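You operate a simulated robot arm through the tools that you are given. There is no shell and no other tool.

The job below is to be done with a simulated robot arm. You get a single attempt, and the scene is never put back.

TASK
View the blue jar, give it the drops that the window asks for and view it again.
Fine: it must read GOOD; no drop too many, none beside the jar; leave it at the viewer.

It is judged by the outcome, as a careful person would: the job done as asked, and still so three seconds after it is handed in. It fails if anything else is knocked over, pushed out of place, dropped, spilled or broken.

THE ROBOT
A 6-joint arm with a two-finger parallel gripper, fixed in place. Base frame: the origin is at the foot of the arm, x ahead of it, y to its left, z up; the work surface is at about z = 700. Units: mm, rad, N and s.
With the tool pointing down near the work surface it reaches from about 120 to 600 mm from the base axis. Its first joint turns from -2.007 to 2.007 rad. Payload 3.43 kg.
Tool frame: the origin (TCP) lies between the finger pads and is the grasp point; the fingertips stand 34 mm ahead of it; z points along the fingers, y is the line along which they close. The gripper opens to 128 mm. The fingers are 24 mm wide and 12 mm thick; the gripper's body (48 by 130 mm) begins 96 mm behind the TCP.
Orientation is told as [roll, pitch, yaw] about the base's x, y, z axes, in that order, counted from this pose: with the fingers straight down and closing along the base's y, the tool's x points along the base's -x, its y along +y and its z along -z.

THE INTERFACE
- The arm moves only by the tool send_rows. Its argument "steps" is a list of rows, each a list of 7 numbers: the finger opening in mm, from 0 to 128, then the shift along the base's x, y, z in mm, then the turn, a rotation vector about the base's x, y, z in rad. In form: [[fingers, tx, ty, tz, ax, ay, az], ...]. A call has 1 to 20 rows; each row shifts and turns the commanded pose from where the row before left it. Rows are played at 5 a second. More than 50 mm and 0.15 rad between two rows, or a gripper value outside its range, and nothing of the call is played. A pose out of reach is approached as far as the arm can. The call stops where the force on the tool passes 40 N (or 10 N more than at its start, if that is more) or the arm is blocked; 0.2 s more then pass. Each finger travels about 153 mm/s and halts on what it meets, pressing with about 29 N; the grip force reading is that of the motor and also rises with nothing between the fingers. The clock runs only during rows and for 0.2 s after the last one: add rows that do not move to give the fingers time. The reply holds the time, the measured pose of the TCP, the force on the tool along the base axes, the opening and the grip force, in the units named above and with some noise, with the torque about the TCP (base axes, N m) and any sound that the robot's microphone picked up.
- Cameras (640 x 400 px; columns grow to the right, rows downward): "scene" is fixed at [400.6, -648, 1594.2]; the picture's right is [0.96, -0.27, 0.00], its down [-0.17, -0.61, -0.78] and it looks along [0.21, 0.75, -0.63] (base axes); focal length 331 px, centre (320, 200). "wrist" rides on the gripper at [76, -11, -160] in the tool frame; the picture's right is [0.15, 0.99, 0.00], its down [-0.88, 0.13, -0.46] and it looks along [-0.45, 0.07, 0.89] (tool axes); focal length 234 px, centre (320, 200). There is no depth. A picture from a camera that has moved, and an enlarged one, comes with that camera's place and axes in the base frame and with its lens.
- grab_frame(camera): a new picture of that camera. The clock stands still meanwhile.
- raise_lower(by): slides the trunk up (or, below 0, down) by that many mm; the arm rides with it, the base frame stays. It gives what a move gives, with no picture.
- inspect(camera, box): a new picture of the part [left, top, right, bottom] of that camera's present view, enlarged. The clock stands still meanwhile.
- job_done(): hands the job in; it is judged then, once.

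Nothing tells you positions but the pictures and the camera data. Unless the task says otherwise, let go and move clear before handing in.

The tools are called after "Emit:" by a JSON object that holds its "name" and its "arguments". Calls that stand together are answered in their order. send_rows: Moves the arm, as the interface text tells. Its arguments: {"type":"object","properties":{"steps":{"type":"array"}},"required":["steps"]} The other tools are called the same way: raise_lower (by) slides the trunk up or down; grab_frame (camera) takes a picture; inspect (camera, box) takes an enlarged picture of a part of a camera's view; job_done () hands the job in.

At the start:

```text
time_s: 0.0
ee_pos: [349.5, 228.7, 1183.2]
tcp_rot: [0.0, -0.001, 0.0]
wrist_force: [0.4, 0.9, -0.4]
moment: [-0.01, 0.0, -0.01]
opening: 128.1
grasp_force: 0.0
trunk travel left (down, up): [-925.0, 65.0]
```

scene: 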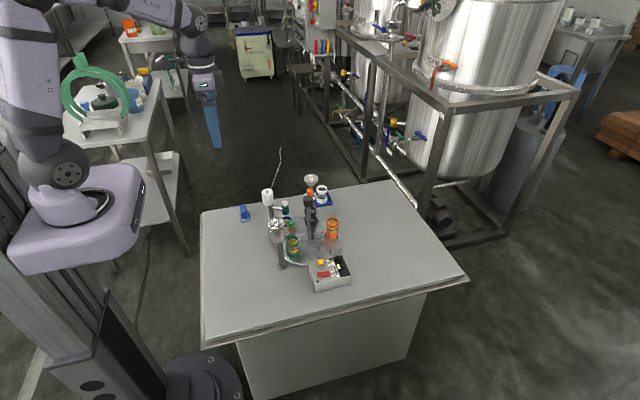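
wrist: 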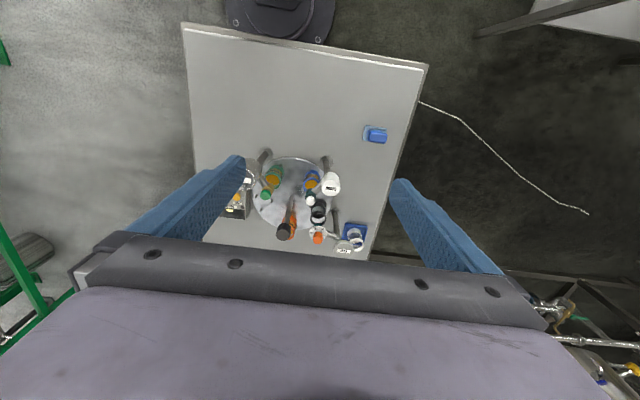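

I see a table with a cluster of bottles and some devices around a ring; I'll look closer at each before moving anything.

Emit:
{"name": "inspect", "arguments": {"camera": "scene", "box": [220, 160, 380, 300]}}

Emit:
{"name": "inspect", "arguments": {"camera": "wrist", "box": [200, 100, 440, 270]}}

```text
2.86 times, centred on (300, 230) of scene
camera zoom: at [400.6, -648.0, 1594.2], right [0.96, -0.27, 0.0], down [-0.17, -0.61, -0.78], along [0.21, 0.75, -0.63], focal length 946 px, centre (377, 114)
```

zoom: 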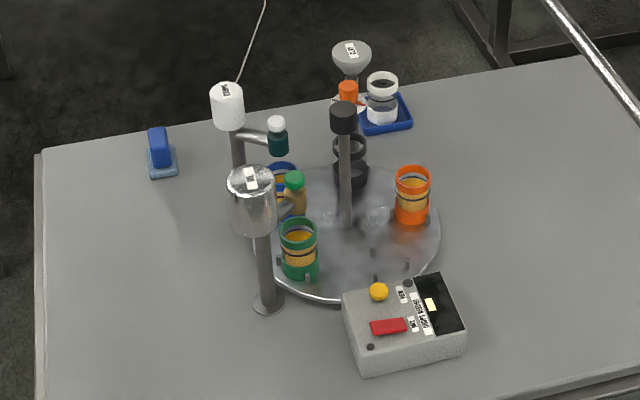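

```text
2.35 times, centred on (320, 185) of wrist
camera zoom: at [274.5, 215.9, 1342.7], right [-0.15, 0.99, 0.0], down [0.88, 0.13, 0.46], along [0.45, 0.07, -0.89], focal length 551 px, centre (320, 235)
```

zoom: 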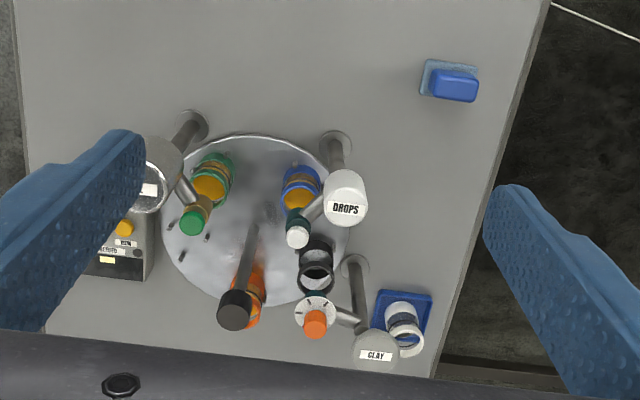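

The table holds a turntable with green, blue, black and orange jars, posts labelled DROPS, CLAY and a third one, and a control box. I'll zoom on each part.

Emit:
{"name": "inspect", "arguments": {"camera": "scene", "box": [300, 250, 360, 295]}}

Emit:
{"name": "inspect", "arguments": {"camera": "scene", "box": [260, 180, 310, 240]}}

Emit:
{"name": "inspect", "arguments": {"camera": "scene", "box": [290, 170, 345, 215]}}

Emit:
{"name": "inspect", "arguments": {"camera": "wrist", "box": [290, 160, 380, 255]}}

Emit:
{"name": "inspect", "arguments": {"camera": "wrist", "box": [215, 140, 300, 220]}}

```text
8.89 times, centred on (330, 272) of scene
camera zoom: at [400.6, -648.0, 1594.2], right [0.96, -0.27, 0.0], down [-0.17, -0.61, -0.78], along [0.21, 0.75, -0.63], focal length 2943 px, centre (231, -444)
```

zoom: 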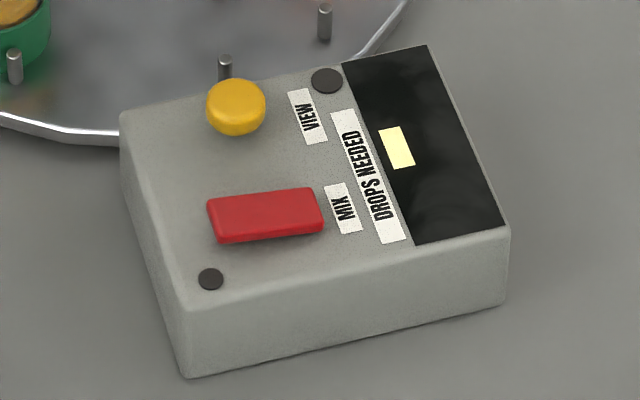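

```text
6.67 times, centred on (285, 210) of scene
camera zoom: at [400.6, -648.0, 1594.2], right [0.96, -0.27, 0.0], down [-0.17, -0.61, -0.78], along [0.21, 0.75, -0.63], focal length 2207 px, centre (553, 133)
```

zoom: 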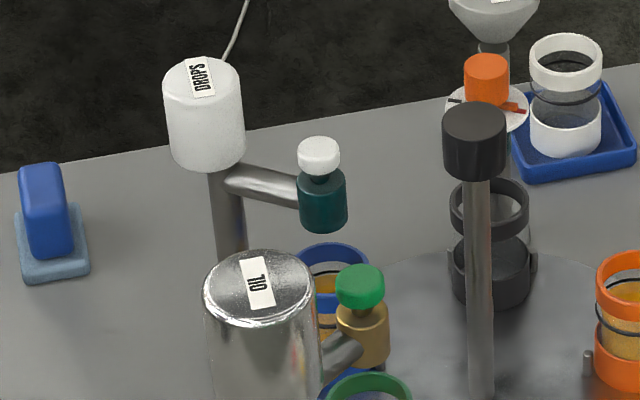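

```text
8.89 times, centred on (318, 192) of scene
camera zoom: at [400.6, -648.0, 1594.2], right [0.96, -0.27, 0.0], down [-0.17, -0.61, -0.78], along [0.21, 0.75, -0.63], focal length 2943 px, centre (342, 267)
```

zoom: 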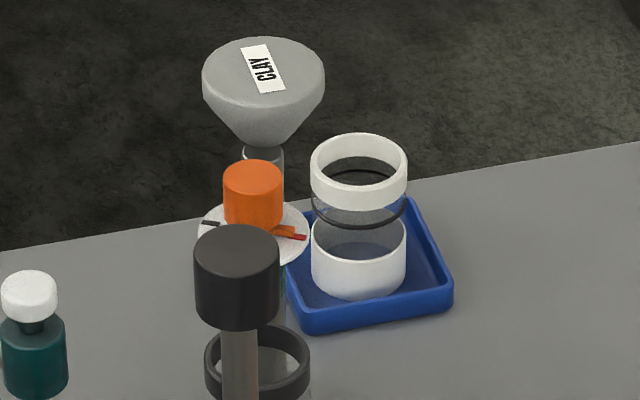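

```text
4.21 times, centred on (335, 208) of wrist
camera zoom: at [274.5, 215.9, 1342.7], right [-0.15, 0.99, 0.0], down [0.88, 0.13, 0.46], along [0.45, 0.07, -0.89], focal length 986 px, centre (257, 168)
```

zoom: 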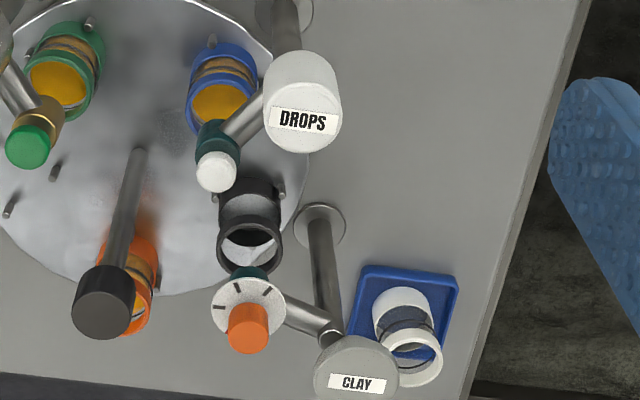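

```text
5.00 times, centred on (258, 180) of wrist
camera zoom: at [274.5, 215.9, 1342.7], right [-0.15, 0.99, 0.0], down [0.88, 0.13, 0.46], along [0.45, 0.07, -0.89], focal length 1171 px, centre (632, 300)
```

zoom: 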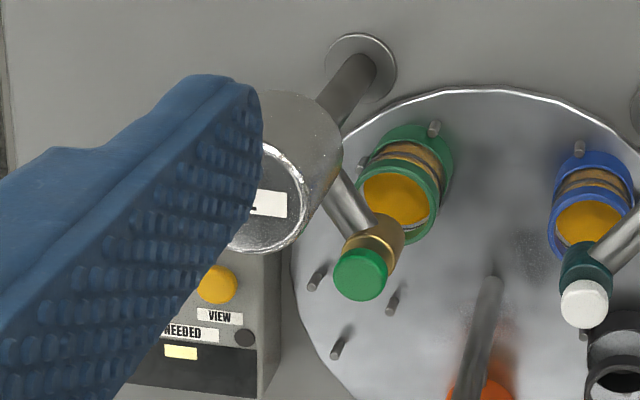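

I take the turntable centre to be near x=588, y=180 with a central knobbed post, and the VIEW/MIX box near (614, -4). Now zooming in on the turntable and the jars to understand stations and pegs.

Emit:
{"name": "inspect", "arguments": {"camera": "scene", "box": [276, 205, 336, 265]}}

Emit:
{"name": "inspect", "arguments": {"camera": "scene", "box": [300, 180, 350, 240]}}

Emit:
{"name": "inspect", "arguments": {"camera": "wrist", "box": [255, 150, 335, 215]}}

Emit:
{"name": "inspect", "arguments": {"camera": "wrist", "box": [260, 190, 340, 250]}}

```text
6.67 times, centred on (306, 235) of scene
camera zoom: at [400.6, -648.0, 1594.2], right [0.96, -0.27, 0.0], down [-0.17, -0.61, -0.78], along [0.21, 0.75, -0.63], focal length 2207 px, centre (413, -33)
```

zoom: 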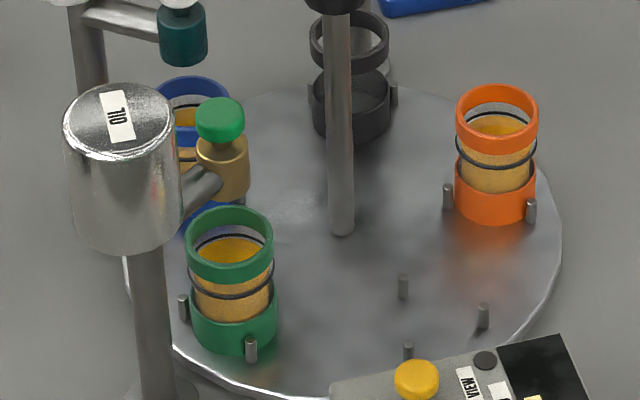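

```text
6.67 times, centred on (325, 210) of scene
camera zoom: at [400.6, -648.0, 1594.2], right [0.96, -0.27, 0.0], down [-0.17, -0.61, -0.78], along [0.21, 0.75, -0.63], focal length 2207 px, centre (287, 133)
```

zoom: 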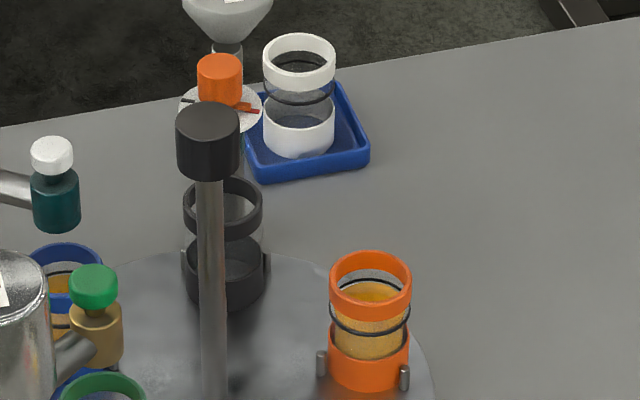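

```text
6.15 times, centred on (295, 182) of wrist
camera zoom: at [274.5, 215.9, 1342.7], right [-0.15, 0.99, 0.0], down [0.88, 0.13, 0.46], along [0.45, 0.07, -0.89], focal length 1441 px, centre (474, 308)
```

zoom: 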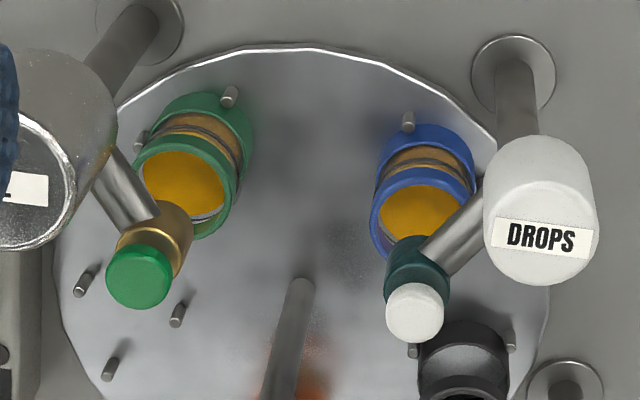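

```text
6.67 times, centred on (300, 220) of wrist
camera zoom: at [274.5, 215.9, 1342.7], right [-0.15, 0.99, 0.0], down [0.88, 0.13, 0.46], along [0.45, 0.07, -0.89], focal length 1561 px, centre (453, 67)
```

zoom: 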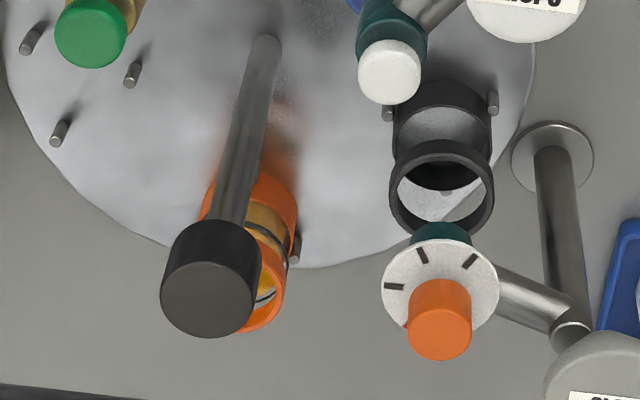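

The five stations look 72° apart around (592, 180): DROPS above the blue jar, OIL above green, CLAY above black, and an empty slot beside the VIEW box. The central knob (top about z=910) probably turns the disc, so I'll bring the hand over it and look closer.

Emit:
{"name": "send_rows", "arguments": {"steps": [[80, 40, -8, -20, 0, 0, 0], [80, 40, -8, -20, 0, 0, 0], [80, 40, -8, -20, 0, 0, 0], [80, 40, -8, -20, 0, 0, 0], [80, 20, -8, -10, 0, 0, 0], [80, 0, 0, 0, 0, 0, 0]]}}

Emit:
{"name": "grab_frame", "arguments": {"camera": "wrist"}}

Emit:
{"name": "grab_frame", "arguments": {"camera": "scene"}}

```text
time_s: 1.4
ee_pos: [529.3, 190.4, 1091.5]
tcp_rot: [-0.001, 0.001, 0.001]
wrist_force: [-0.4, -0.5, -0.3]
moment: [0.0, 0.01, -0.02]
opening: 80.0
grasp_force: 0.1
trunk travel left (down, up): [-925.0, 65.0]
```

```text
taken
camera wrist: at [454.3, 177.2, 1251.4], right [-0.15, 0.99, 0.0], down [0.88, 0.13, 0.46], along [0.45, 0.07, -0.89], focal length 234 px, centre (320, 200)
```

wrist: 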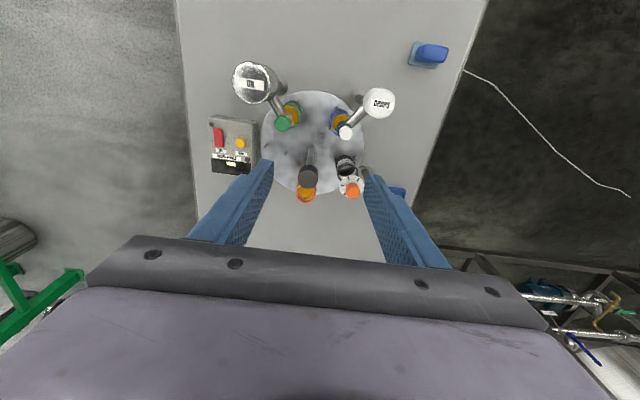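

```text
taken
```

scene: 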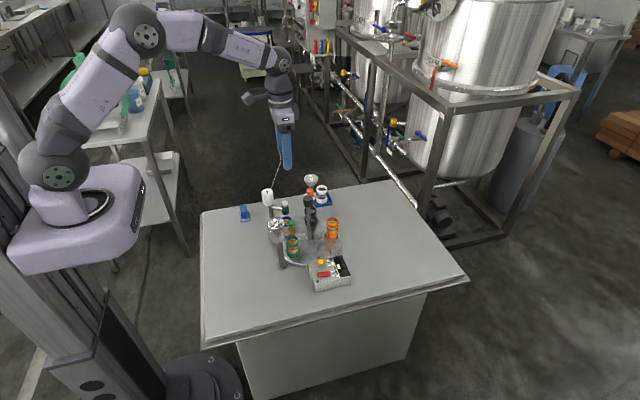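

Emit:
{"name": "inspect", "arguments": {"camera": "wrist", "box": [200, 55, 420, 205]}}

Emit:
{"name": "inspect", "arguments": {"camera": "wrist", "box": [200, 105, 270, 180]}}

Emit:
{"name": "inspect", "arguments": {"camera": "wrist", "box": [265, 85, 370, 205]}}

```text
2.67 times, centred on (310, 130) of wrist
camera zoom: at [454.3, 177.2, 1251.4], right [-0.15, 0.99, 0.0], down [0.88, 0.13, 0.46], along [0.45, 0.07, -0.89], focal length 624 px, centre (347, 387)
```

zoom: 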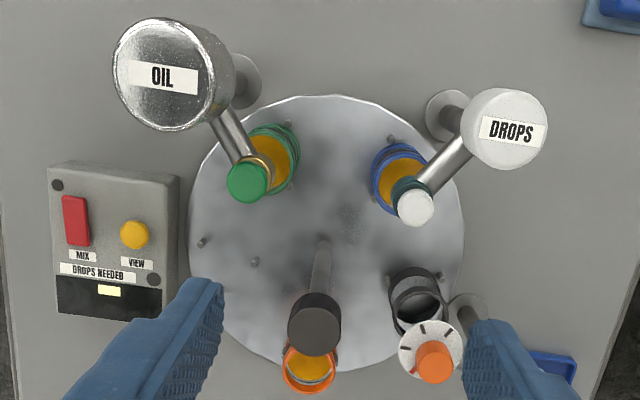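

```text
5.33 times, centred on (235, 142) of wrist
camera zoom: at [454.3, 177.2, 1251.4], right [-0.15, 0.99, 0.0], down [0.88, 0.13, 0.46], along [0.45, 0.07, -0.89], focal length 1249 px, centre (773, 507)
```

zoom: 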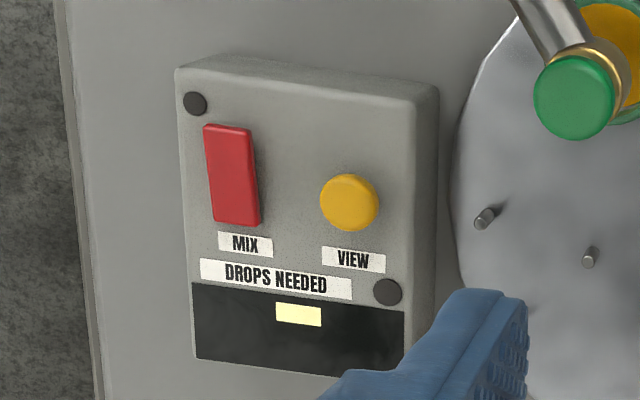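

```text
3.33 times, centred on (318, 145) of wrist
camera zoom: at [454.3, 177.2, 1251.4], right [-0.15, 0.99, 0.0], down [0.88, 0.13, 0.46], along [0.45, 0.07, -0.89], focal length 781 px, centre (328, 383)
```

zoom: 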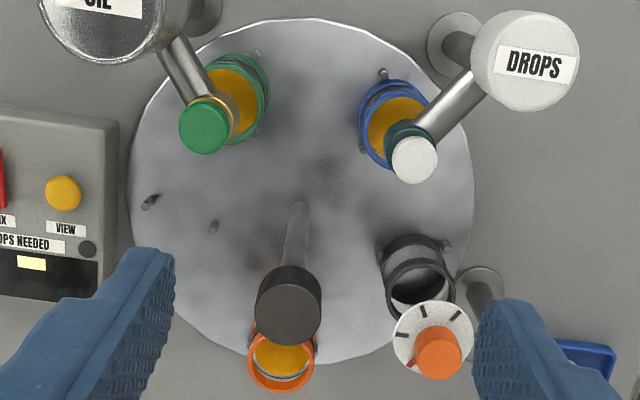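

The window is blank for now and the disc has three pegs per place. I'll move over the knob at about (593, 179.5) with the hand pre-turned -72°, staying above everything, and check the reach.

Emit:
{"name": "send_rows", "arguments": {"steps": [[80, 8, -1.2, -10, 0, 0, -0.14], [80, 8, -1.2, -10, 0, 0, -0.14], [80, 8, -1.2, -10, 0, 0, -0.14], [80, 8, -1.2, -10, 0, 0, -0.14], [80, 8, -1.2, -10, 0, 0, -0.14], [80, 8, -1.2, -10, 0, 0, -0.14], [80, 8, -1.2, -10, 0, 0, -0.14], [80, 8, -1.2, -10, 0, 0, -0.14], [80, 0, -1.2, -11, 0, 0, -0.137], [80, 0, 0, 0, 0, 0, 0]]}}

Emit:
{"name": "grab_frame", "arguments": {"camera": "wrist"}}

Emit:
{"name": "inspect", "arguments": {"camera": "scene", "box": [220, 120, 380, 260]}}

```text
time_s: 3.6
ee_pos: [594.2, 176.6, 1000.0]
tcp_rot: [0.001, 0.0, -1.26]
wrist_force: [0.3, -0.1, -0.4]
moment: [0.0, -0.02, 0.0]
opening: 80.2
grasp_force: 0.1
trunk travel left (down, up): [-925.0, 65.0]
```

```text
taken
camera wrist: at [560.5, 244.7, 1160.8], right [0.9, 0.44, 0.0], down [0.39, -0.8, 0.46], along [0.2, -0.41, -0.89], focal length 234 px, centre (320, 200)
```

wrist: 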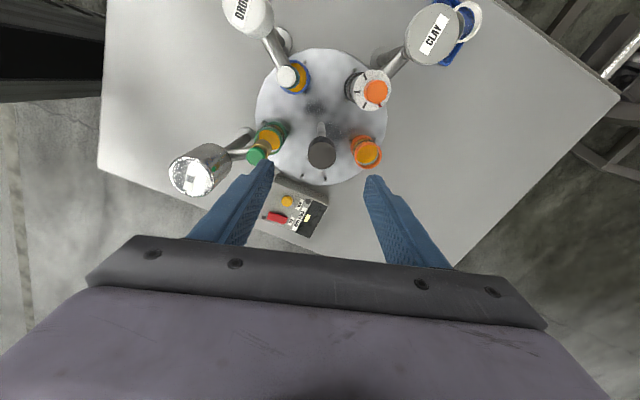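

```text
2.86 times, centred on (300, 190) of scene
camera zoom: at [400.6, -648.0, 1594.2], right [0.96, -0.27, 0.0], down [-0.17, -0.61, -0.78], along [0.21, 0.75, -0.63], focal length 946 px, centre (377, 229)
```

zoom: 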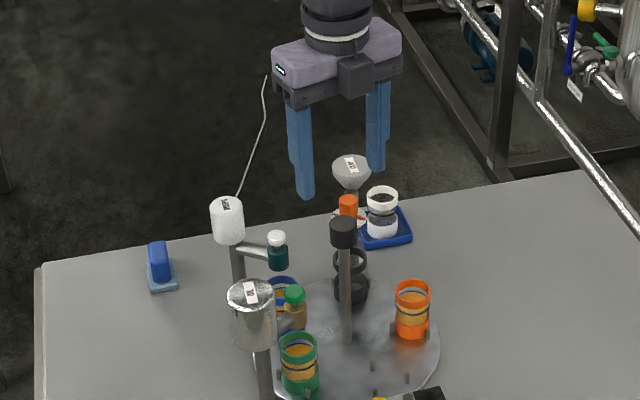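

Reach is fine here. I'll refine the knob's position from this near-overhead view before descending.

Emit:
{"name": "inspect", "arguments": {"camera": "wrist", "box": [240, 40, 400, 190]}}

Emit:
{"name": "inspect", "arguments": {"camera": "wrist", "box": [255, 170, 335, 240]}}

```text
2.67 times, centred on (320, 115) of wrist
camera zoom: at [560.5, 244.7, 1160.8], right [0.9, 0.44, 0.0], down [0.39, -0.8, 0.46], along [0.2, -0.41, -0.89], focal length 624 px, centre (320, 427)
```

zoom: 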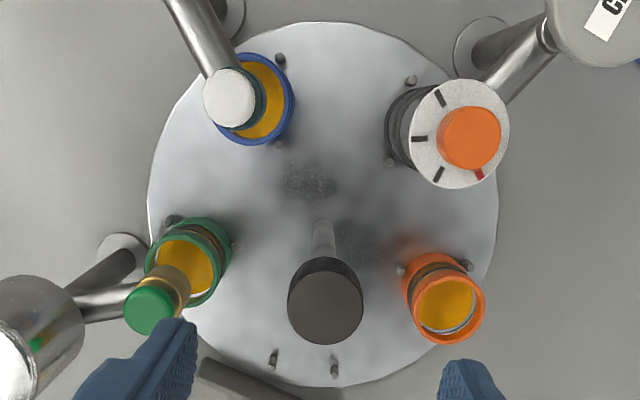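

```text
5.71 times, centred on (295, 205) of wrist
camera zoom: at [560.5, 244.7, 1160.8], right [0.9, 0.44, 0.0], down [0.39, -0.8, 0.46], along [0.2, -0.41, -0.89], focal length 1338 px, centre (463, 171)
```

zoom: 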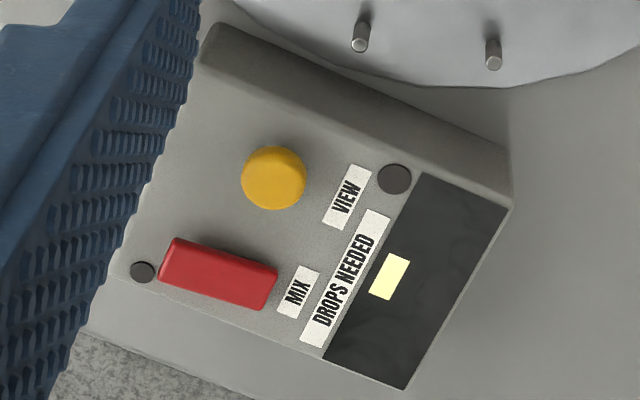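

The knob centres near (594, 180). I'll descend around it with the fingers 80 mm apart, then close gently and read the result.

Emit:
{"name": "send_rows", "arguments": {"steps": [[80, 0.5, 2.3, -20, 0, 0, 0], [80, 0, 0, -30, 0, 0, 0], [80, 0, 0, -30, 0, 0, 0], [80, 0, 0, -24, 0, 0, 0], [80, 0, 0, 0, 0, 0, 0]]}}

Emit:
{"name": "inspect", "arguments": {"camera": "scene", "box": [260, 160, 360, 260]}}

Emit:
{"name": "grab_frame", "arguments": {"camera": "wrist"}}

```text
time_s: 4.8
ee_pos: [593.2, 180.7, 896.0]
tcp_rot: [-0.001, 0.0, -1.257]
wrist_force: [-0.2, 0.5, -0.2]
moment: [0.0, -0.02, -0.06]
opening: 80.2
grasp_force: 0.1
trunk travel left (down, up): [-925.0, 65.0]
```

```text
4.00 times, centred on (310, 210) of scene
camera zoom: at [400.6, -648.0, 1594.2], right [0.96, -0.27, 0.0], down [-0.17, -0.61, -0.78], along [0.21, 0.75, -0.63], focal length 1324 px, centre (360, 160)
```

zoom: 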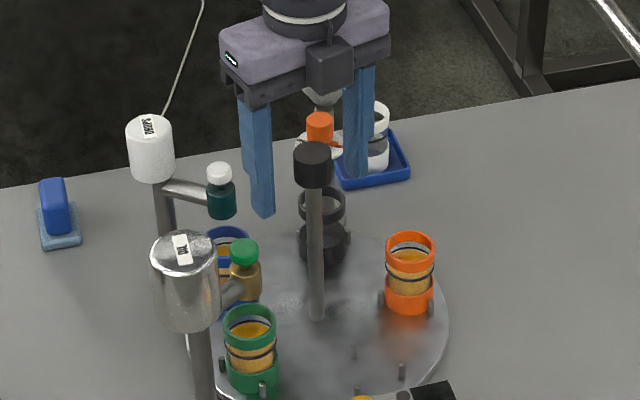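

```text
taken
camera wrist: at [559.1, 248.0, 1056.0], right [0.9, 0.44, 0.0], down [0.4, -0.8, 0.46], along [0.2, -0.41, -0.89], focal length 234 px, centre (320, 200)
```

wrist: 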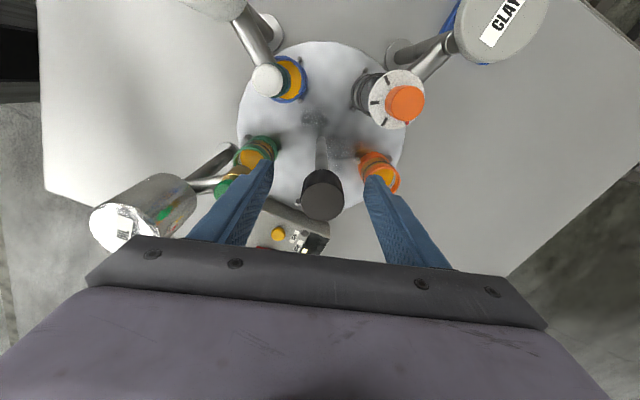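

The knob is centred between the fingers. Closing on it now.

Emit:
{"name": "send_rows", "arguments": {"steps": [[60, 0, 0, 0, 0, 0, 0], [40, 0, 0, 0, 0, 0, 0], [28, 0, 0, 0, 0, 0, 0], [20, 0, 0, 0, 0, 0, 0], [20, 0, 0, 0, 0, 0, 0]]}}

Emit:
{"name": "grab_frame", "arguments": {"camera": "wrist"}}

```text
time_s: 6.0
ee_pos: [593.6, 182.0, 896.5]
tcp_rot: [0.002, 0.0, -1.255]
wrist_force: [9.4, 3.0, 3.3]
moment: [-0.14, 0.5, 0.05]
opening: 32.1
grasp_force: 45.3
trunk travel left (down, up): [-925.0, 65.0]
```

```text
taken
camera wrist: at [560.8, 248.4, 1056.4], right [0.9, 0.44, 0.0], down [0.39, -0.8, 0.46], along [0.2, -0.41, -0.89], focal length 234 px, centre (320, 200)
```

wrist: 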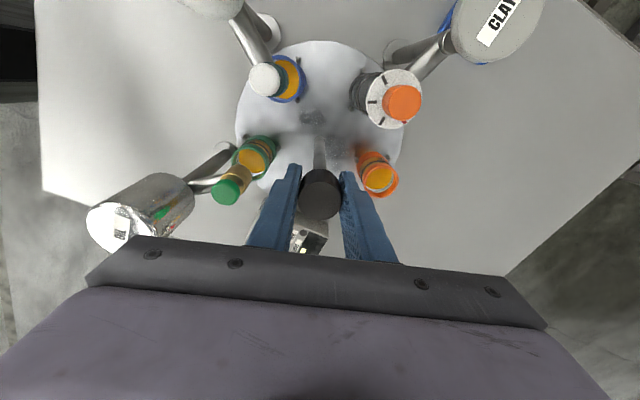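

Gripped at 32 mm with a slight sideways load. I'll ease 1 mm to centre and try a small CCW twist to see whether the disc turns with the knob.

Emit:
{"name": "send_rows", "arguments": {"steps": [[20, 0.9, 0.3, 0, 0, 0, 0], [20, 0, 0, 0, 0, 0, 0]]}}

Emit:
{"name": "send_rows", "arguments": {"steps": [[20, 0, 0, 0, 0, 0, 0.05], [20, 0, 0, 0, 0, 0, 0.05], [20, 0, 0, 0, 0, 0, 0.05], [20, 0, 0, 0, 0, 0, 0]]}}

Emit:
{"name": "grab_frame", "arguments": {"camera": "wrist"}}

Emit:
{"name": "inspect", "arguments": {"camera": "scene", "box": [260, 180, 360, 280]}}

```text
time_s: 6.6
ee_pos: [594.8, 181.5, 896.7]
tcp_rot: [0.0, -0.001, -1.255]
wrist_force: [5.1, 2.0, 2.8]
moment: [0.1, -0.24, 0.0]
opening: 31.9
grasp_force: 45.3
trunk travel left (down, up): [-925.0, 65.0]
```

```text
time_s: 7.6
ee_pos: [593.7, 181.1, 896.1]
tcp_rot: [-0.002, 0.002, -1.107]
wrist_force: [-0.3, 3.0, -1.7]
moment: [0.12, -0.69, 0.04]
opening: 31.7
grasp_force: 45.3
trunk travel left (down, up): [-925.0, 65.0]
```

```text
taken
camera wrist: at [551.3, 242.7, 1056.5], right [0.82, 0.57, 0.0], down [0.51, -0.73, 0.46], along [0.26, -0.37, -0.89], focal length 234 px, centre (320, 200)
```

wrist: 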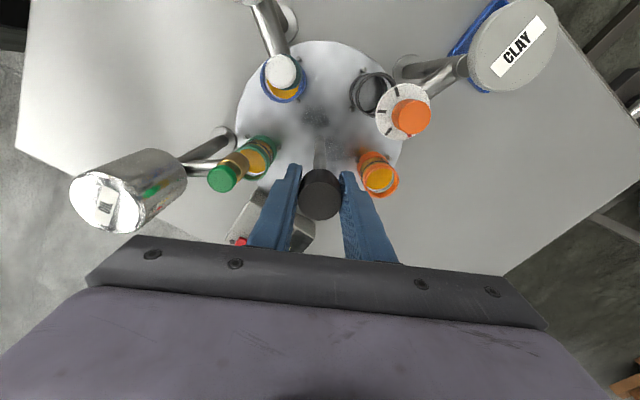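

```text
4.00 times, centred on (310, 230) of scene
camera zoom: at [400.6, -648.0, 1594.2], right [0.96, -0.27, 0.0], down [-0.17, -0.61, -0.78], along [0.21, 0.75, -0.63], focal length 1324 px, centre (360, 80)
```

zoom: 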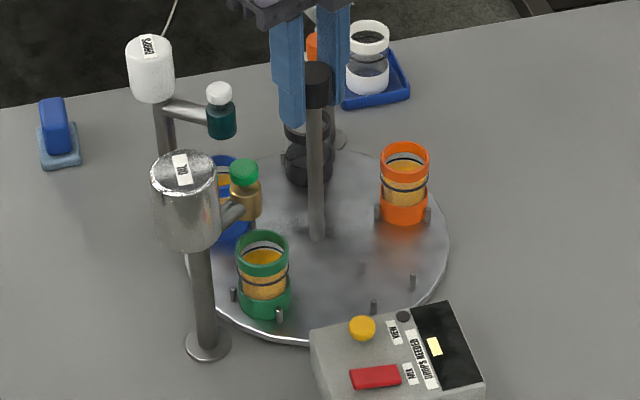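

The disc and jars turned with the knob, so this is the way to move the jar. Continuing CCW in smooth ramps to bring the blue jar 144° round to the viewer.

Emit:
{"name": "send_rows", "arguments": {"steps": [[20, 0, 0, 0, 0, 0, 0.03], [20, 0, 0, 0, 0, 0, 0.06], [20, 0, 0, 0, 0, 0, 0.09], [20, 0, 0, 0, 0, 0, 0.1], [20, 0, 0, 0, 0, 0, 0.1], [20, 0, 0, 0, 0, 0, 0.1], [20, 0, 0, 0, 0, 0, 0.1], [20, 0, 0, 0, 0, 0, 0.1], [20, 0, 0, 0, 0, 0, 0.1], [20, 0, 0, 0, 0, 0, 0.1], [20, 0, 0, 0, 0, 0, 0.1], [20, 0, 0, 0, 0, 0, 0.1], [20, 0, 0, 0, 0, 0, 0.06], [20, 0, 0, 0, 0, 0, 0.04], [20, 0, 0, 0, 0, 0, 0]]}}

Emit:
{"name": "inspect", "arguments": {"camera": "scene", "box": [260, 180, 360, 280]}}

Emit:
{"name": "grab_frame", "arguments": {"camera": "wrist"}}

```text
time_s: 10.8
ee_pos: [592.9, 179.9, 897.3]
tcp_rot: [-0.003, 0.004, 0.073]
wrist_force: [-12.4, -0.1, -14.8]
moment: [0.38, -0.2, 0.03]
opening: 31.8
grasp_force: 44.7
trunk travel left (down, up): [-925.0, 65.0]
```

```text
4.00 times, centred on (310, 230) of scene
camera zoom: at [400.6, -648.0, 1594.2], right [0.96, -0.27, 0.0], down [-0.17, -0.61, -0.78], along [0.21, 0.75, -0.63], focal length 1324 px, centre (360, 80)
```

zoom: 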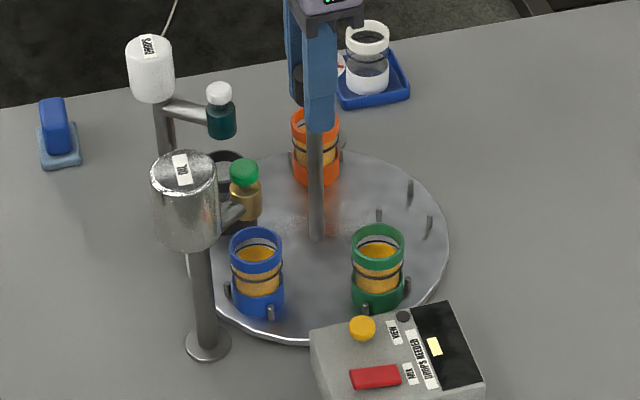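

```text
taken
camera wrist: at [520.1, 161.9, 1056.9], right [-0.22, 0.98, 0.0], down [0.87, 0.2, 0.45], along [0.44, 0.1, -0.89], focal length 234 px, centre (320, 200)
```

wrist: 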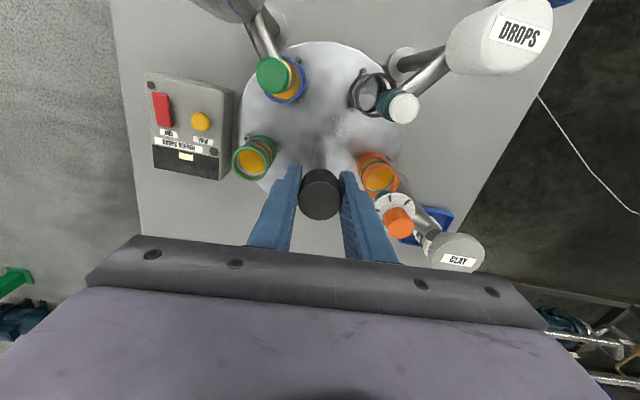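

The blue jar is now under OIL's place, half-way, all jars steady. I'll relieve the small sideways/vertical load and then turn the second half.

Emit:
{"name": "send_rows", "arguments": {"steps": [[20, -1.2, 0, -0.8, 0, 0, 0], [20, 0, 0, 0, 0, 0, 0]]}}

Emit:
{"name": "send_rows", "arguments": {"steps": [[20, 0, 0, 0, 0, 0, 0.03], [20, 0, 0, 0, 0, 0, 0.06], [20, 0, 0, 0, 0, 0, 0.09], [20, 0, 0, 0, 0, 0, 0.1], [20, 0, 0, 0, 0, 0, 0.1], [20, 0, 0, 0, 0, 0, 0.1], [20, 0, 0, 0, 0, 0, 0.1], [20, 0, 0, 0, 0, 0, 0.1], [20, 0, 0, 0, 0, 0, 0.1], [20, 0, 0, 0, 0, 0, 0.1], [20, 0, 0, 0, 0, 0, 0.1], [20, 0, 0, 0, 0, 0, 0.1], [20, 0, 0, 0, 0, 0, 0.06], [20, 0, 0, 0, 0, 0, 0.043], [20, 0, 0, 0, 0, 0, 0]]}}

Emit:
{"name": "inspect", "arguments": {"camera": "scene", "box": [260, 180, 360, 280]}}

Emit:
{"name": "grab_frame", "arguments": {"camera": "wrist"}}

```text
time_s: 11.4
ee_pos: [594.3, 181.4, 896.9]
tcp_rot: [0.0, 0.002, 0.072]
wrist_force: [-7.1, -0.9, -11.1]
moment: [0.41, 1.24, 0.01]
opening: 31.7
grasp_force: 45.1
trunk travel left (down, up): [-925.0, 65.0]
```

```text
time_s: 14.6
ee_pos: [595.1, 179.4, 897.8]
tcp_rot: [-0.001, 0.0, 1.255]
wrist_force: [2.0, -11.2, -3.5]
moment: [-1.03, 0.85, 0.02]
opening: 31.7
grasp_force: 45.0
trunk travel left (down, up): [-925.0, 65.0]
```

```text
4.00 times, centred on (310, 230) of scene
camera zoom: at [400.6, -648.0, 1594.2], right [0.96, -0.27, 0.0], down [-0.17, -0.61, -0.78], along [0.21, 0.75, -0.63], focal length 1324 px, centre (360, 80)
```

zoom: 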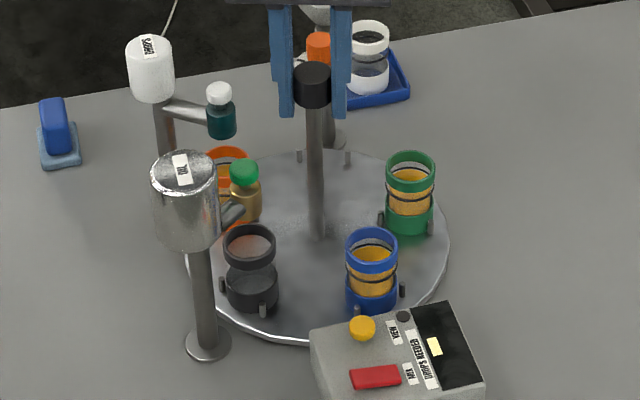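

```text
taken
camera wrist: at [582.5, 101.8, 1056.6], right [-0.99, 0.17, 0.0], down [0.15, 0.88, 0.46], along [0.08, 0.45, -0.89], focal length 234 px, centre (320, 200)
```

wrist: 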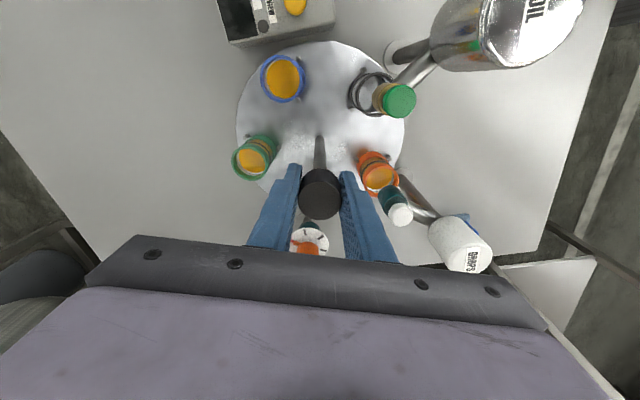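

The blue jar now sits in the place by the viewer box, aligned as the earlier jars were. I'll let go of the knob, rise, and hover over the yellow VIEW button at about (594.5, 31).

Emit:
{"name": "send_rows", "arguments": {"steps": [[40, 0, 0, 0, 0, 0, 0], [64, 0, 0, 0, 0, 0, 0], [64, 0, 0, 0, 0, 0, 0], [64, 0, 0, 30, 0, 0, 0], [64, 0, 0, 40, 0, 0, 0], [64, 0, 0, 24, 0, 0, 0], [40, 0.2, -37, 0, 0, 0, 0], [10, 0.2, -37, 0, 0, 0, 0], [0, 0.2, -37, 0, 0, 0, 0], [0, 0.2, -38.4, 0, 0, 0, 0], [0, 0, 0, -40, 0, 0, 0], [0, 0, 0, -40, 0, 0, 0], [0, 0, 0, -40, 0, 0, 0], [0, 0, 0, -40, 0, 0, 0], [0, 0, 0, 0, 0, 0, 0]]}}

Emit:
{"name": "grab_frame", "arguments": {"camera": "wrist"}}

Emit:
{"name": "inspect", "arguments": {"camera": "scene", "box": [270, 200, 370, 300]}}

```text
time_s: 17.8
ee_pos: [595.7, 32.8, 831.3]
tcp_rot: [-0.003, 0.001, 1.258]
wrist_force: [-0.4, 0.7, -0.9]
moment: [-0.01, -0.02, 0.0]
opening: 0.2
grasp_force: 28.9
trunk travel left (down, up): [-925.0, 65.0]
```

```text
taken
camera wrist: at [583.2, -44.8, 989.5], right [-0.99, 0.17, 0.0], down [0.15, 0.88, 0.46], along [0.08, 0.45, -0.89], focal length 234 px, centre (320, 200)
```

wrist: 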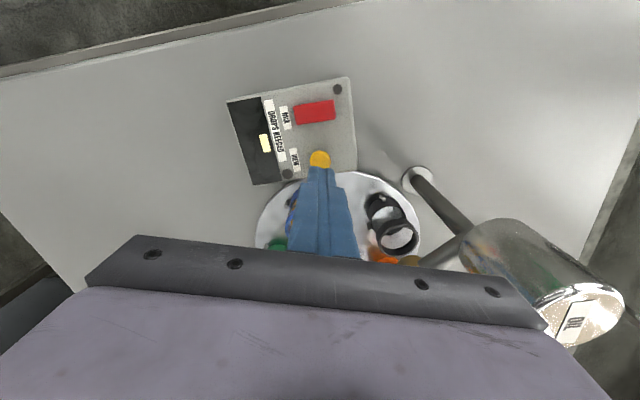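

```text
4.00 times, centred on (320, 250) of scene
camera zoom: at [400.6, -648.0, 1594.2], right [0.96, -0.27, 0.0], down [-0.17, -0.61, -0.78], along [0.21, 0.75, -0.63], focal length 1324 px, centre (320, 0)
```

zoom: 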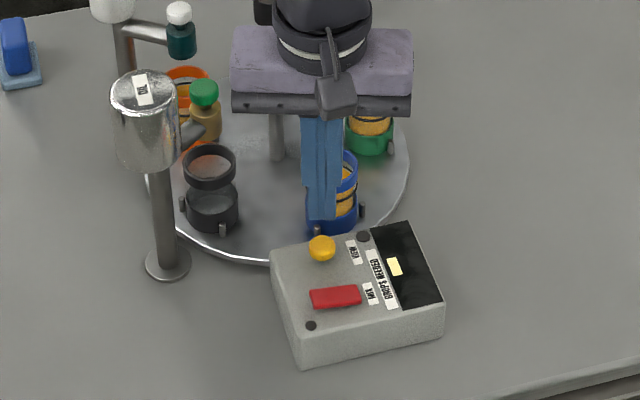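

The closed fingertips hang right above VIEW with about 33 mm to go. Lowering to it gently.

Emit:
{"name": "send_rows", "arguments": {"steps": [[0, -0.5, -0.8, -13, 0, 0, 0], [0, 0, 0, -12, 0, 0, 0], [0, 0, 0, -3, 0, 0, 0], [0, 0, 0, -2, 0, 0, 0], [0, 0, 0, -2, 0, 0, 0], [0, 0, 0, -2, 0, 0, 0]]}}

Emit:
{"name": "inspect", "arguments": {"camera": "scene", "box": [290, 240, 370, 300]}}

```text
time_s: 19.2
ee_pos: [593.9, 30.4, 797.3]
tcp_rot: [0.0, -0.001, 1.256]
wrist_force: [0.3, -0.2, -0.7]
moment: [0.02, 0.01, 0.0]
opening: 0.0
grasp_force: 28.7
trunk travel left (down, up): [-925.0, 65.0]
```

```text
6.67 times, centred on (330, 270) of scene
camera zoom: at [400.6, -648.0, 1594.2], right [0.96, -0.27, 0.0], down [-0.17, -0.61, -0.78], along [0.21, 0.75, -0.63], focal length 2207 px, centre (253, -267)
```

zoom: 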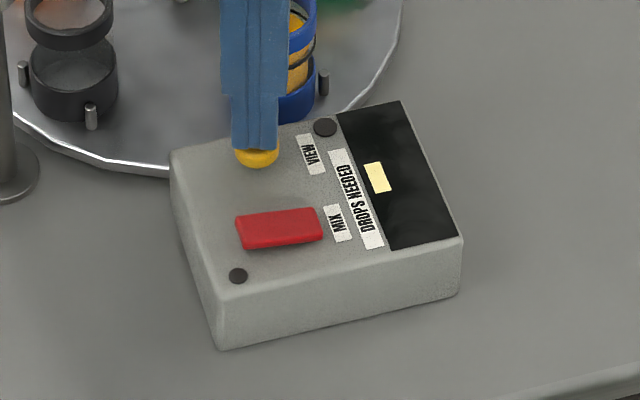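

Not touching yet; a few more small steps down while watching force and window.

Emit:
{"name": "send_rows", "arguments": {"steps": [[0, 0, 0, -1.5, 0, 0, 0], [0, 0, 0, -1.5, 0, 0, 0], [0, 0, 0, 0, 0, 0, 0]]}}

Emit:
{"name": "inspect", "arguments": {"camera": "scene", "box": [290, 240, 370, 300]}}

```text
time_s: 20.0
ee_pos: [593.7, 30.4, 794.4]
tcp_rot: [0.001, 0.0, 1.257]
wrist_force: [0.6, -1.4, 1.0]
moment: [-0.02, -0.01, -0.06]
opening: 0.0
grasp_force: 29.2
trunk travel left (down, up): [-925.0, 65.0]
```

```text
6.67 times, centred on (330, 270) of scene
camera zoom: at [400.6, -648.0, 1594.2], right [0.96, -0.27, 0.0], down [-0.17, -0.61, -0.78], along [0.21, 0.75, -0.63], focal length 2207 px, centre (253, -267)
```

zoom: 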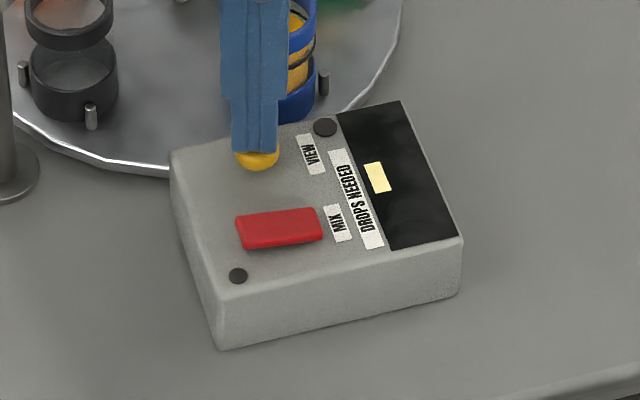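

Only a hint of contact. Continuing down a little more.

Emit:
{"name": "send_rows", "arguments": {"steps": [[0, 0, 0, -1.5, 0, 0, 0], [0, 0, 0, -1.5, 0, 0, 0], [0, 0, 0, 0, 0, 0, 0]]}}

Emit:
{"name": "inspect", "arguments": {"camera": "scene", "box": [290, 240, 370, 300]}}

```text
time_s: 20.8
ee_pos: [594.4, 29.9, 792.2]
tcp_rot: [-0.002, 0.0, 1.257]
wrist_force: [-1.1, 1.4, 1.4]
moment: [0.05, -0.02, 0.02]
opening: 0.0
grasp_force: 29.0
trunk travel left (down, up): [-925.0, 65.0]
heard: click
```

```text
6.67 times, centred on (330, 270) of scene
camera zoom: at [400.6, -648.0, 1594.2], right [0.96, -0.27, 0.0], down [-0.17, -0.61, -0.78], along [0.21, 0.75, -0.63], focal length 2207 px, centre (253, -267)
```

zoom: 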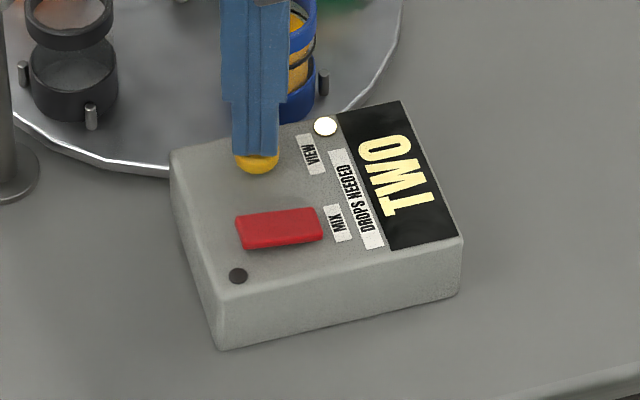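

A click: the window reads TWO and the VIEW light came on. I'll lift off the button, look again to confirm, and return above the knob.

Emit:
{"name": "send_rows", "arguments": {"steps": [[0, 0, 0, 15, 0, 0, 0], [0, 0, 0, 45, 0, 0, 0], [0, 0, 0, 45, 0, 0, 0], [0, 0, 0, 45, 0, 0, 0], [0, 0, 0, 45, 0, 0, 0], [10, -0.1, 37, 0, 0, 0, 0], [40, -0.1, 37, 0, 0, 0, 0], [64, -0.1, 37, 0, 0, 0, 0], [64, 0, 38.7, 0, 0, 0, 0], [64, 0, 0, 0, 0, 0, 0]]}}

Emit:
{"name": "inspect", "arguments": {"camera": "scene", "box": [260, 180, 370, 300]}}

Emit:
{"name": "inspect", "arguments": {"camera": "wrist", "box": [200, 20, 440, 230]}}

```text
time_s: 23.0
ee_pos: [594.1, 177.1, 987.9]
tcp_rot: [0.0, -0.001, 1.255]
wrist_force: [0.0, -0.8, -0.8]
moment: [0.02, -0.01, 0.01]
opening: 63.8
grasp_force: 0.1
trunk travel left (down, up): [-925.0, 65.0]
```

```text
3.33 times, centred on (315, 240) of scene
camera zoom: at [400.6, -648.0, 1594.2], right [0.96, -0.27, 0.0], down [-0.17, -0.61, -0.78], along [0.21, 0.75, -0.63], focal length 1104 px, centre (337, 67)
```

zoom: 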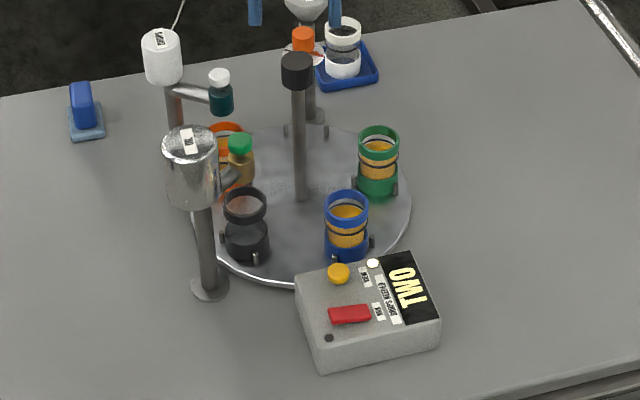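

```text
1.90 times, centred on (320, 125) of wrist
camera zoom: at [582.0, 101.3, 1147.9], right [-0.99, 0.17, 0.0], down [0.15, 0.88, 0.46], along [0.08, 0.45, -0.89], focal length 446 px, centre (320, 343)
```

zoom: 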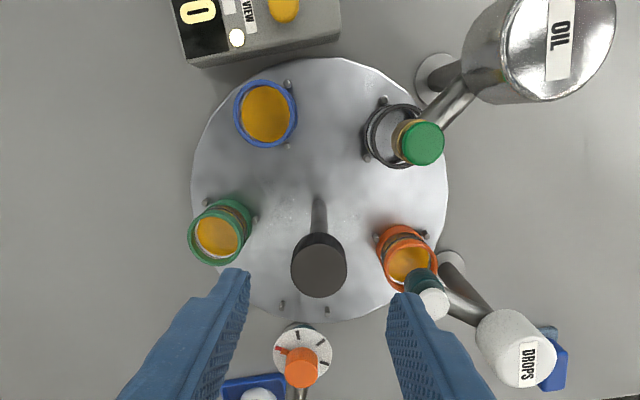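

TWO drops are wanted. I'll grip the knob again and turn the disc back 144° clockwise so the blue jar sits under DROPS, as it stood at first.

Emit:
{"name": "send_rows", "arguments": {"steps": [[64, 0, 0.3, -30, 0, 0, 0], [64, 0, 0, -30, 0, 0, 0], [64, 0, 0, -29, 0, 0, 0], [64, 0, 0, 0, 0, 0, 0], [40, 0, 0, 0, 0, 0, 0], [28, 0, 0, 0, 0, 0, 0], [20, 0, 0, 0, 0, 0, 0], [20, 0, 0, 0, 0, 0, 0]]}}

Emit:
{"name": "inspect", "arguments": {"camera": "scene", "box": [260, 180, 360, 280]}}

```text
time_s: 24.8
ee_pos: [594.8, 177.4, 898.7]
tcp_rot: [-0.002, 0.0, 1.255]
wrist_force: [6.7, -2.5, 1.0]
moment: [-0.09, 0.37, -0.03]
opening: 31.9
grasp_force: 45.1
trunk travel left (down, up): [-925.0, 65.0]
```

```text
4.00 times, centred on (310, 230) of scene
camera zoom: at [400.6, -648.0, 1594.2], right [0.96, -0.27, 0.0], down [-0.17, -0.61, -0.78], along [0.21, 0.75, -0.63], focal length 1324 px, centre (360, 80)
```

zoom: 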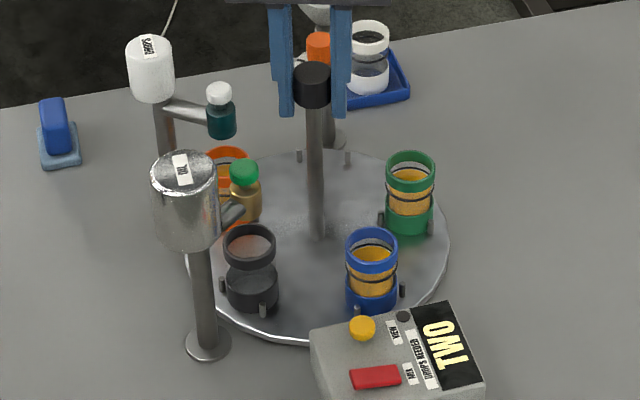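

Firm grip. Turning clockwise in two smooth halves.

Emit:
{"name": "send_rows", "arguments": {"steps": [[20, 0.3, 0, 0, 0, 0, -0.03], [20, 0, 0, 0, 0, 0, -0.06], [20, 0, 0, 0, 0, 0, -0.09], [20, 0, 0, 0, 0, 0, -0.1], [20, 0, 0, 0, 0, 0, -0.1], [20, 0, 0, 0, 0, 0, -0.1], [20, 0, 0, 0, 0, 0, -0.1], [20, 0, 0, 0, 0, 0, -0.1], [20, 0, 0, 0, 0, 0, -0.1], [20, 0, 0, 0, 0, 0, -0.1], [20, 0, 0, 0, 0, 0, -0.1], [20, 0, 0, 0, 0, 0, -0.1], [20, 0, 0, 0, 0, 0, -0.09], [20, 0, 0, 0, 0, 0, -0.06], [20, 0, 0, 0, 0, 0, -0.0265], [20, 0, 0, 0, 0, 0, 0]]}}

Emit:
{"name": "inspect", "arguments": {"camera": "scene", "box": [260, 180, 360, 280]}}

```text
time_s: 28.2
ee_pos: [593.1, 179.7, 898.2]
tcp_rot: [0.003, 0.0, -0.001]
wrist_force: [1.8, -0.3, 9.1]
moment: [-0.5, 1.24, -0.04]
opening: 31.8
grasp_force: 44.8
trunk travel left (down, up): [-925.0, 65.0]
```

```text
4.00 times, centred on (310, 230) of scene
camera zoom: at [400.6, -648.0, 1594.2], right [0.96, -0.27, 0.0], down [-0.17, -0.61, -0.78], along [0.21, 0.75, -0.63], focal length 1324 px, centre (360, 80)
```

zoom: 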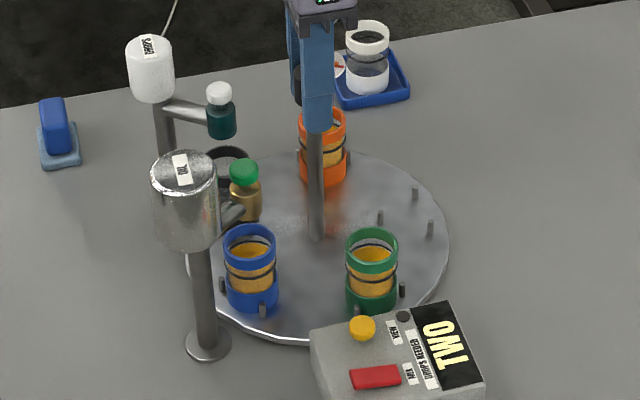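

Emit:
{"name": "send_rows", "arguments": {"steps": [[20, 0, 0, 0, 0, 0, -0.03], [20, 0, 0, 0, 0, 0, -0.06], [20, 0, 0, 0, 0, 0, -0.09], [20, 0, 0, 0, 0, 0, -0.1], [20, 0, 0, 0, 0, 0, -0.1], [20, 0, 0, 0, 0, 0, -0.1], [20, 0, 0, 0, 0, 0, -0.1], [20, 0, 0, 0, 0, 0, -0.1], [20, 0, 0, 0, 0, 0, -0.1], [20, 0, 0, 0, 0, 0, -0.1], [20, 0, 0, 0, 0, 0, -0.1], [20, 0, 0, 0, 0, 0, -0.1], [20, 0, 0, 0, 0, 0, -0.09], [20, 0, 0, 0, 0, 0, -0.06], [20, 0, 0, 0, 0, 0, -0.0265], [20, 0, 0, 0, 0, 0, 0]]}}

Emit:
{"name": "inspect", "arguments": {"camera": "scene", "box": [260, 180, 360, 280]}}

Emit:
{"name": "grab_frame", "arguments": {"camera": "wrist"}}

```text
time_s: 31.6
ee_pos: [594.9, 181.3, 898.1]
tcp_rot: [0.001, -0.002, -1.259]
wrist_force: [3.9, 8.4, 7.6]
moment: [-0.42, 0.58, -0.05]
opening: 32.1
grasp_force: 44.8
trunk travel left (down, up): [-925.0, 65.0]
```

```text
4.00 times, centred on (310, 230) of scene
camera zoom: at [400.6, -648.0, 1594.2], right [0.96, -0.27, 0.0], down [-0.17, -0.61, -0.78], along [0.21, 0.75, -0.63], focal length 1324 px, centre (360, 80)
```

zoom: 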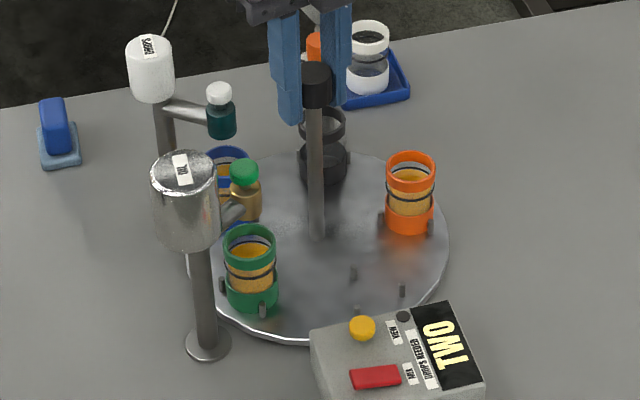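

```text
taken
camera wrist: at [561.0, 248.8, 1057.3], right [0.9, 0.44, 0.0], down [0.39, -0.8, 0.46], along [0.2, -0.41, -0.89], focal length 234 px, centre (320, 200)
```

wrist: 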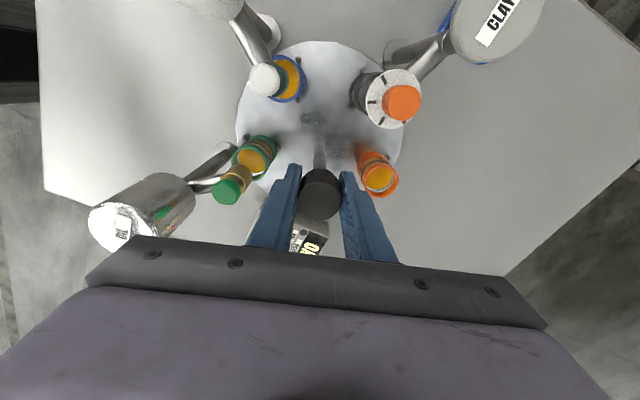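

The blue jar is back under DROPS in its original alignment. Letting go, rising, and hovering over the white DROPS button at about (521, 231).

Emit:
{"name": "send_rows", "arguments": {"steps": [[40, 0, 0, 0, 0, 0, 0], [64, 0, 0, 0, 0, 0, 0], [64, 0, 0, 0, 0, 0, 0], [64, 0, 0, 30, 0, 0, 0], [64, 0, 0, 40, 0, 0, 0], [64, 0, 0, 24, 0, 0, 0], [64, 0, 0, 0, 0, 0, 0]]}}

Emit:
{"name": "inspect", "arguments": {"camera": "scene", "box": [255, 180, 315, 240]}}

Emit:
{"name": "inspect", "arguments": {"camera": "wrist", "box": [240, 40, 400, 190]}}

```text
time_s: 33.2
ee_pos: [592.9, 179.9, 991.3]
tcp_rot: [0.001, -0.001, -1.257]
wrist_force: [-0.2, 0.0, -0.1]
moment: [-0.01, -0.01, 0.0]
opening: 64.0
grasp_force: 0.1
trunk travel left (down, up): [-925.0, 65.0]
```

```text
6.67 times, centred on (285, 210) of scene
camera zoom: at [400.6, -648.0, 1594.2], right [0.96, -0.27, 0.0], down [-0.17, -0.61, -0.78], along [0.21, 0.75, -0.63], focal length 2207 px, centre (553, 133)
```

zoom: 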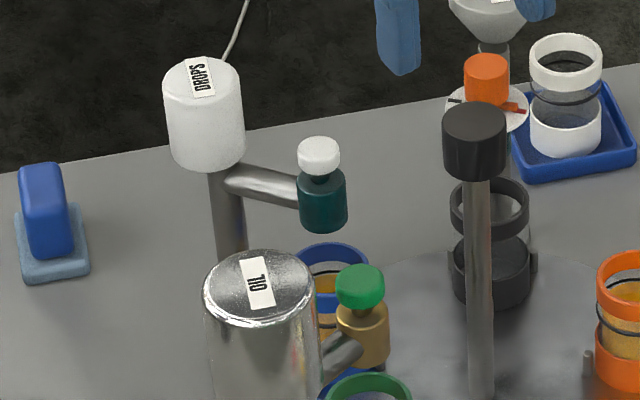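

```text
2.67 times, centred on (320, 115) of wrist
camera zoom: at [559.8, 247.3, 1150.9], right [0.9, 0.44, 0.0], down [0.4, -0.8, 0.46], along [0.2, -0.41, -0.89], focal length 624 px, centre (320, 427)
```

zoom: 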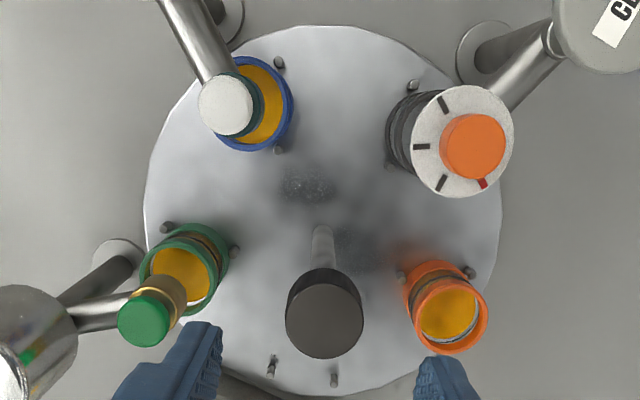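

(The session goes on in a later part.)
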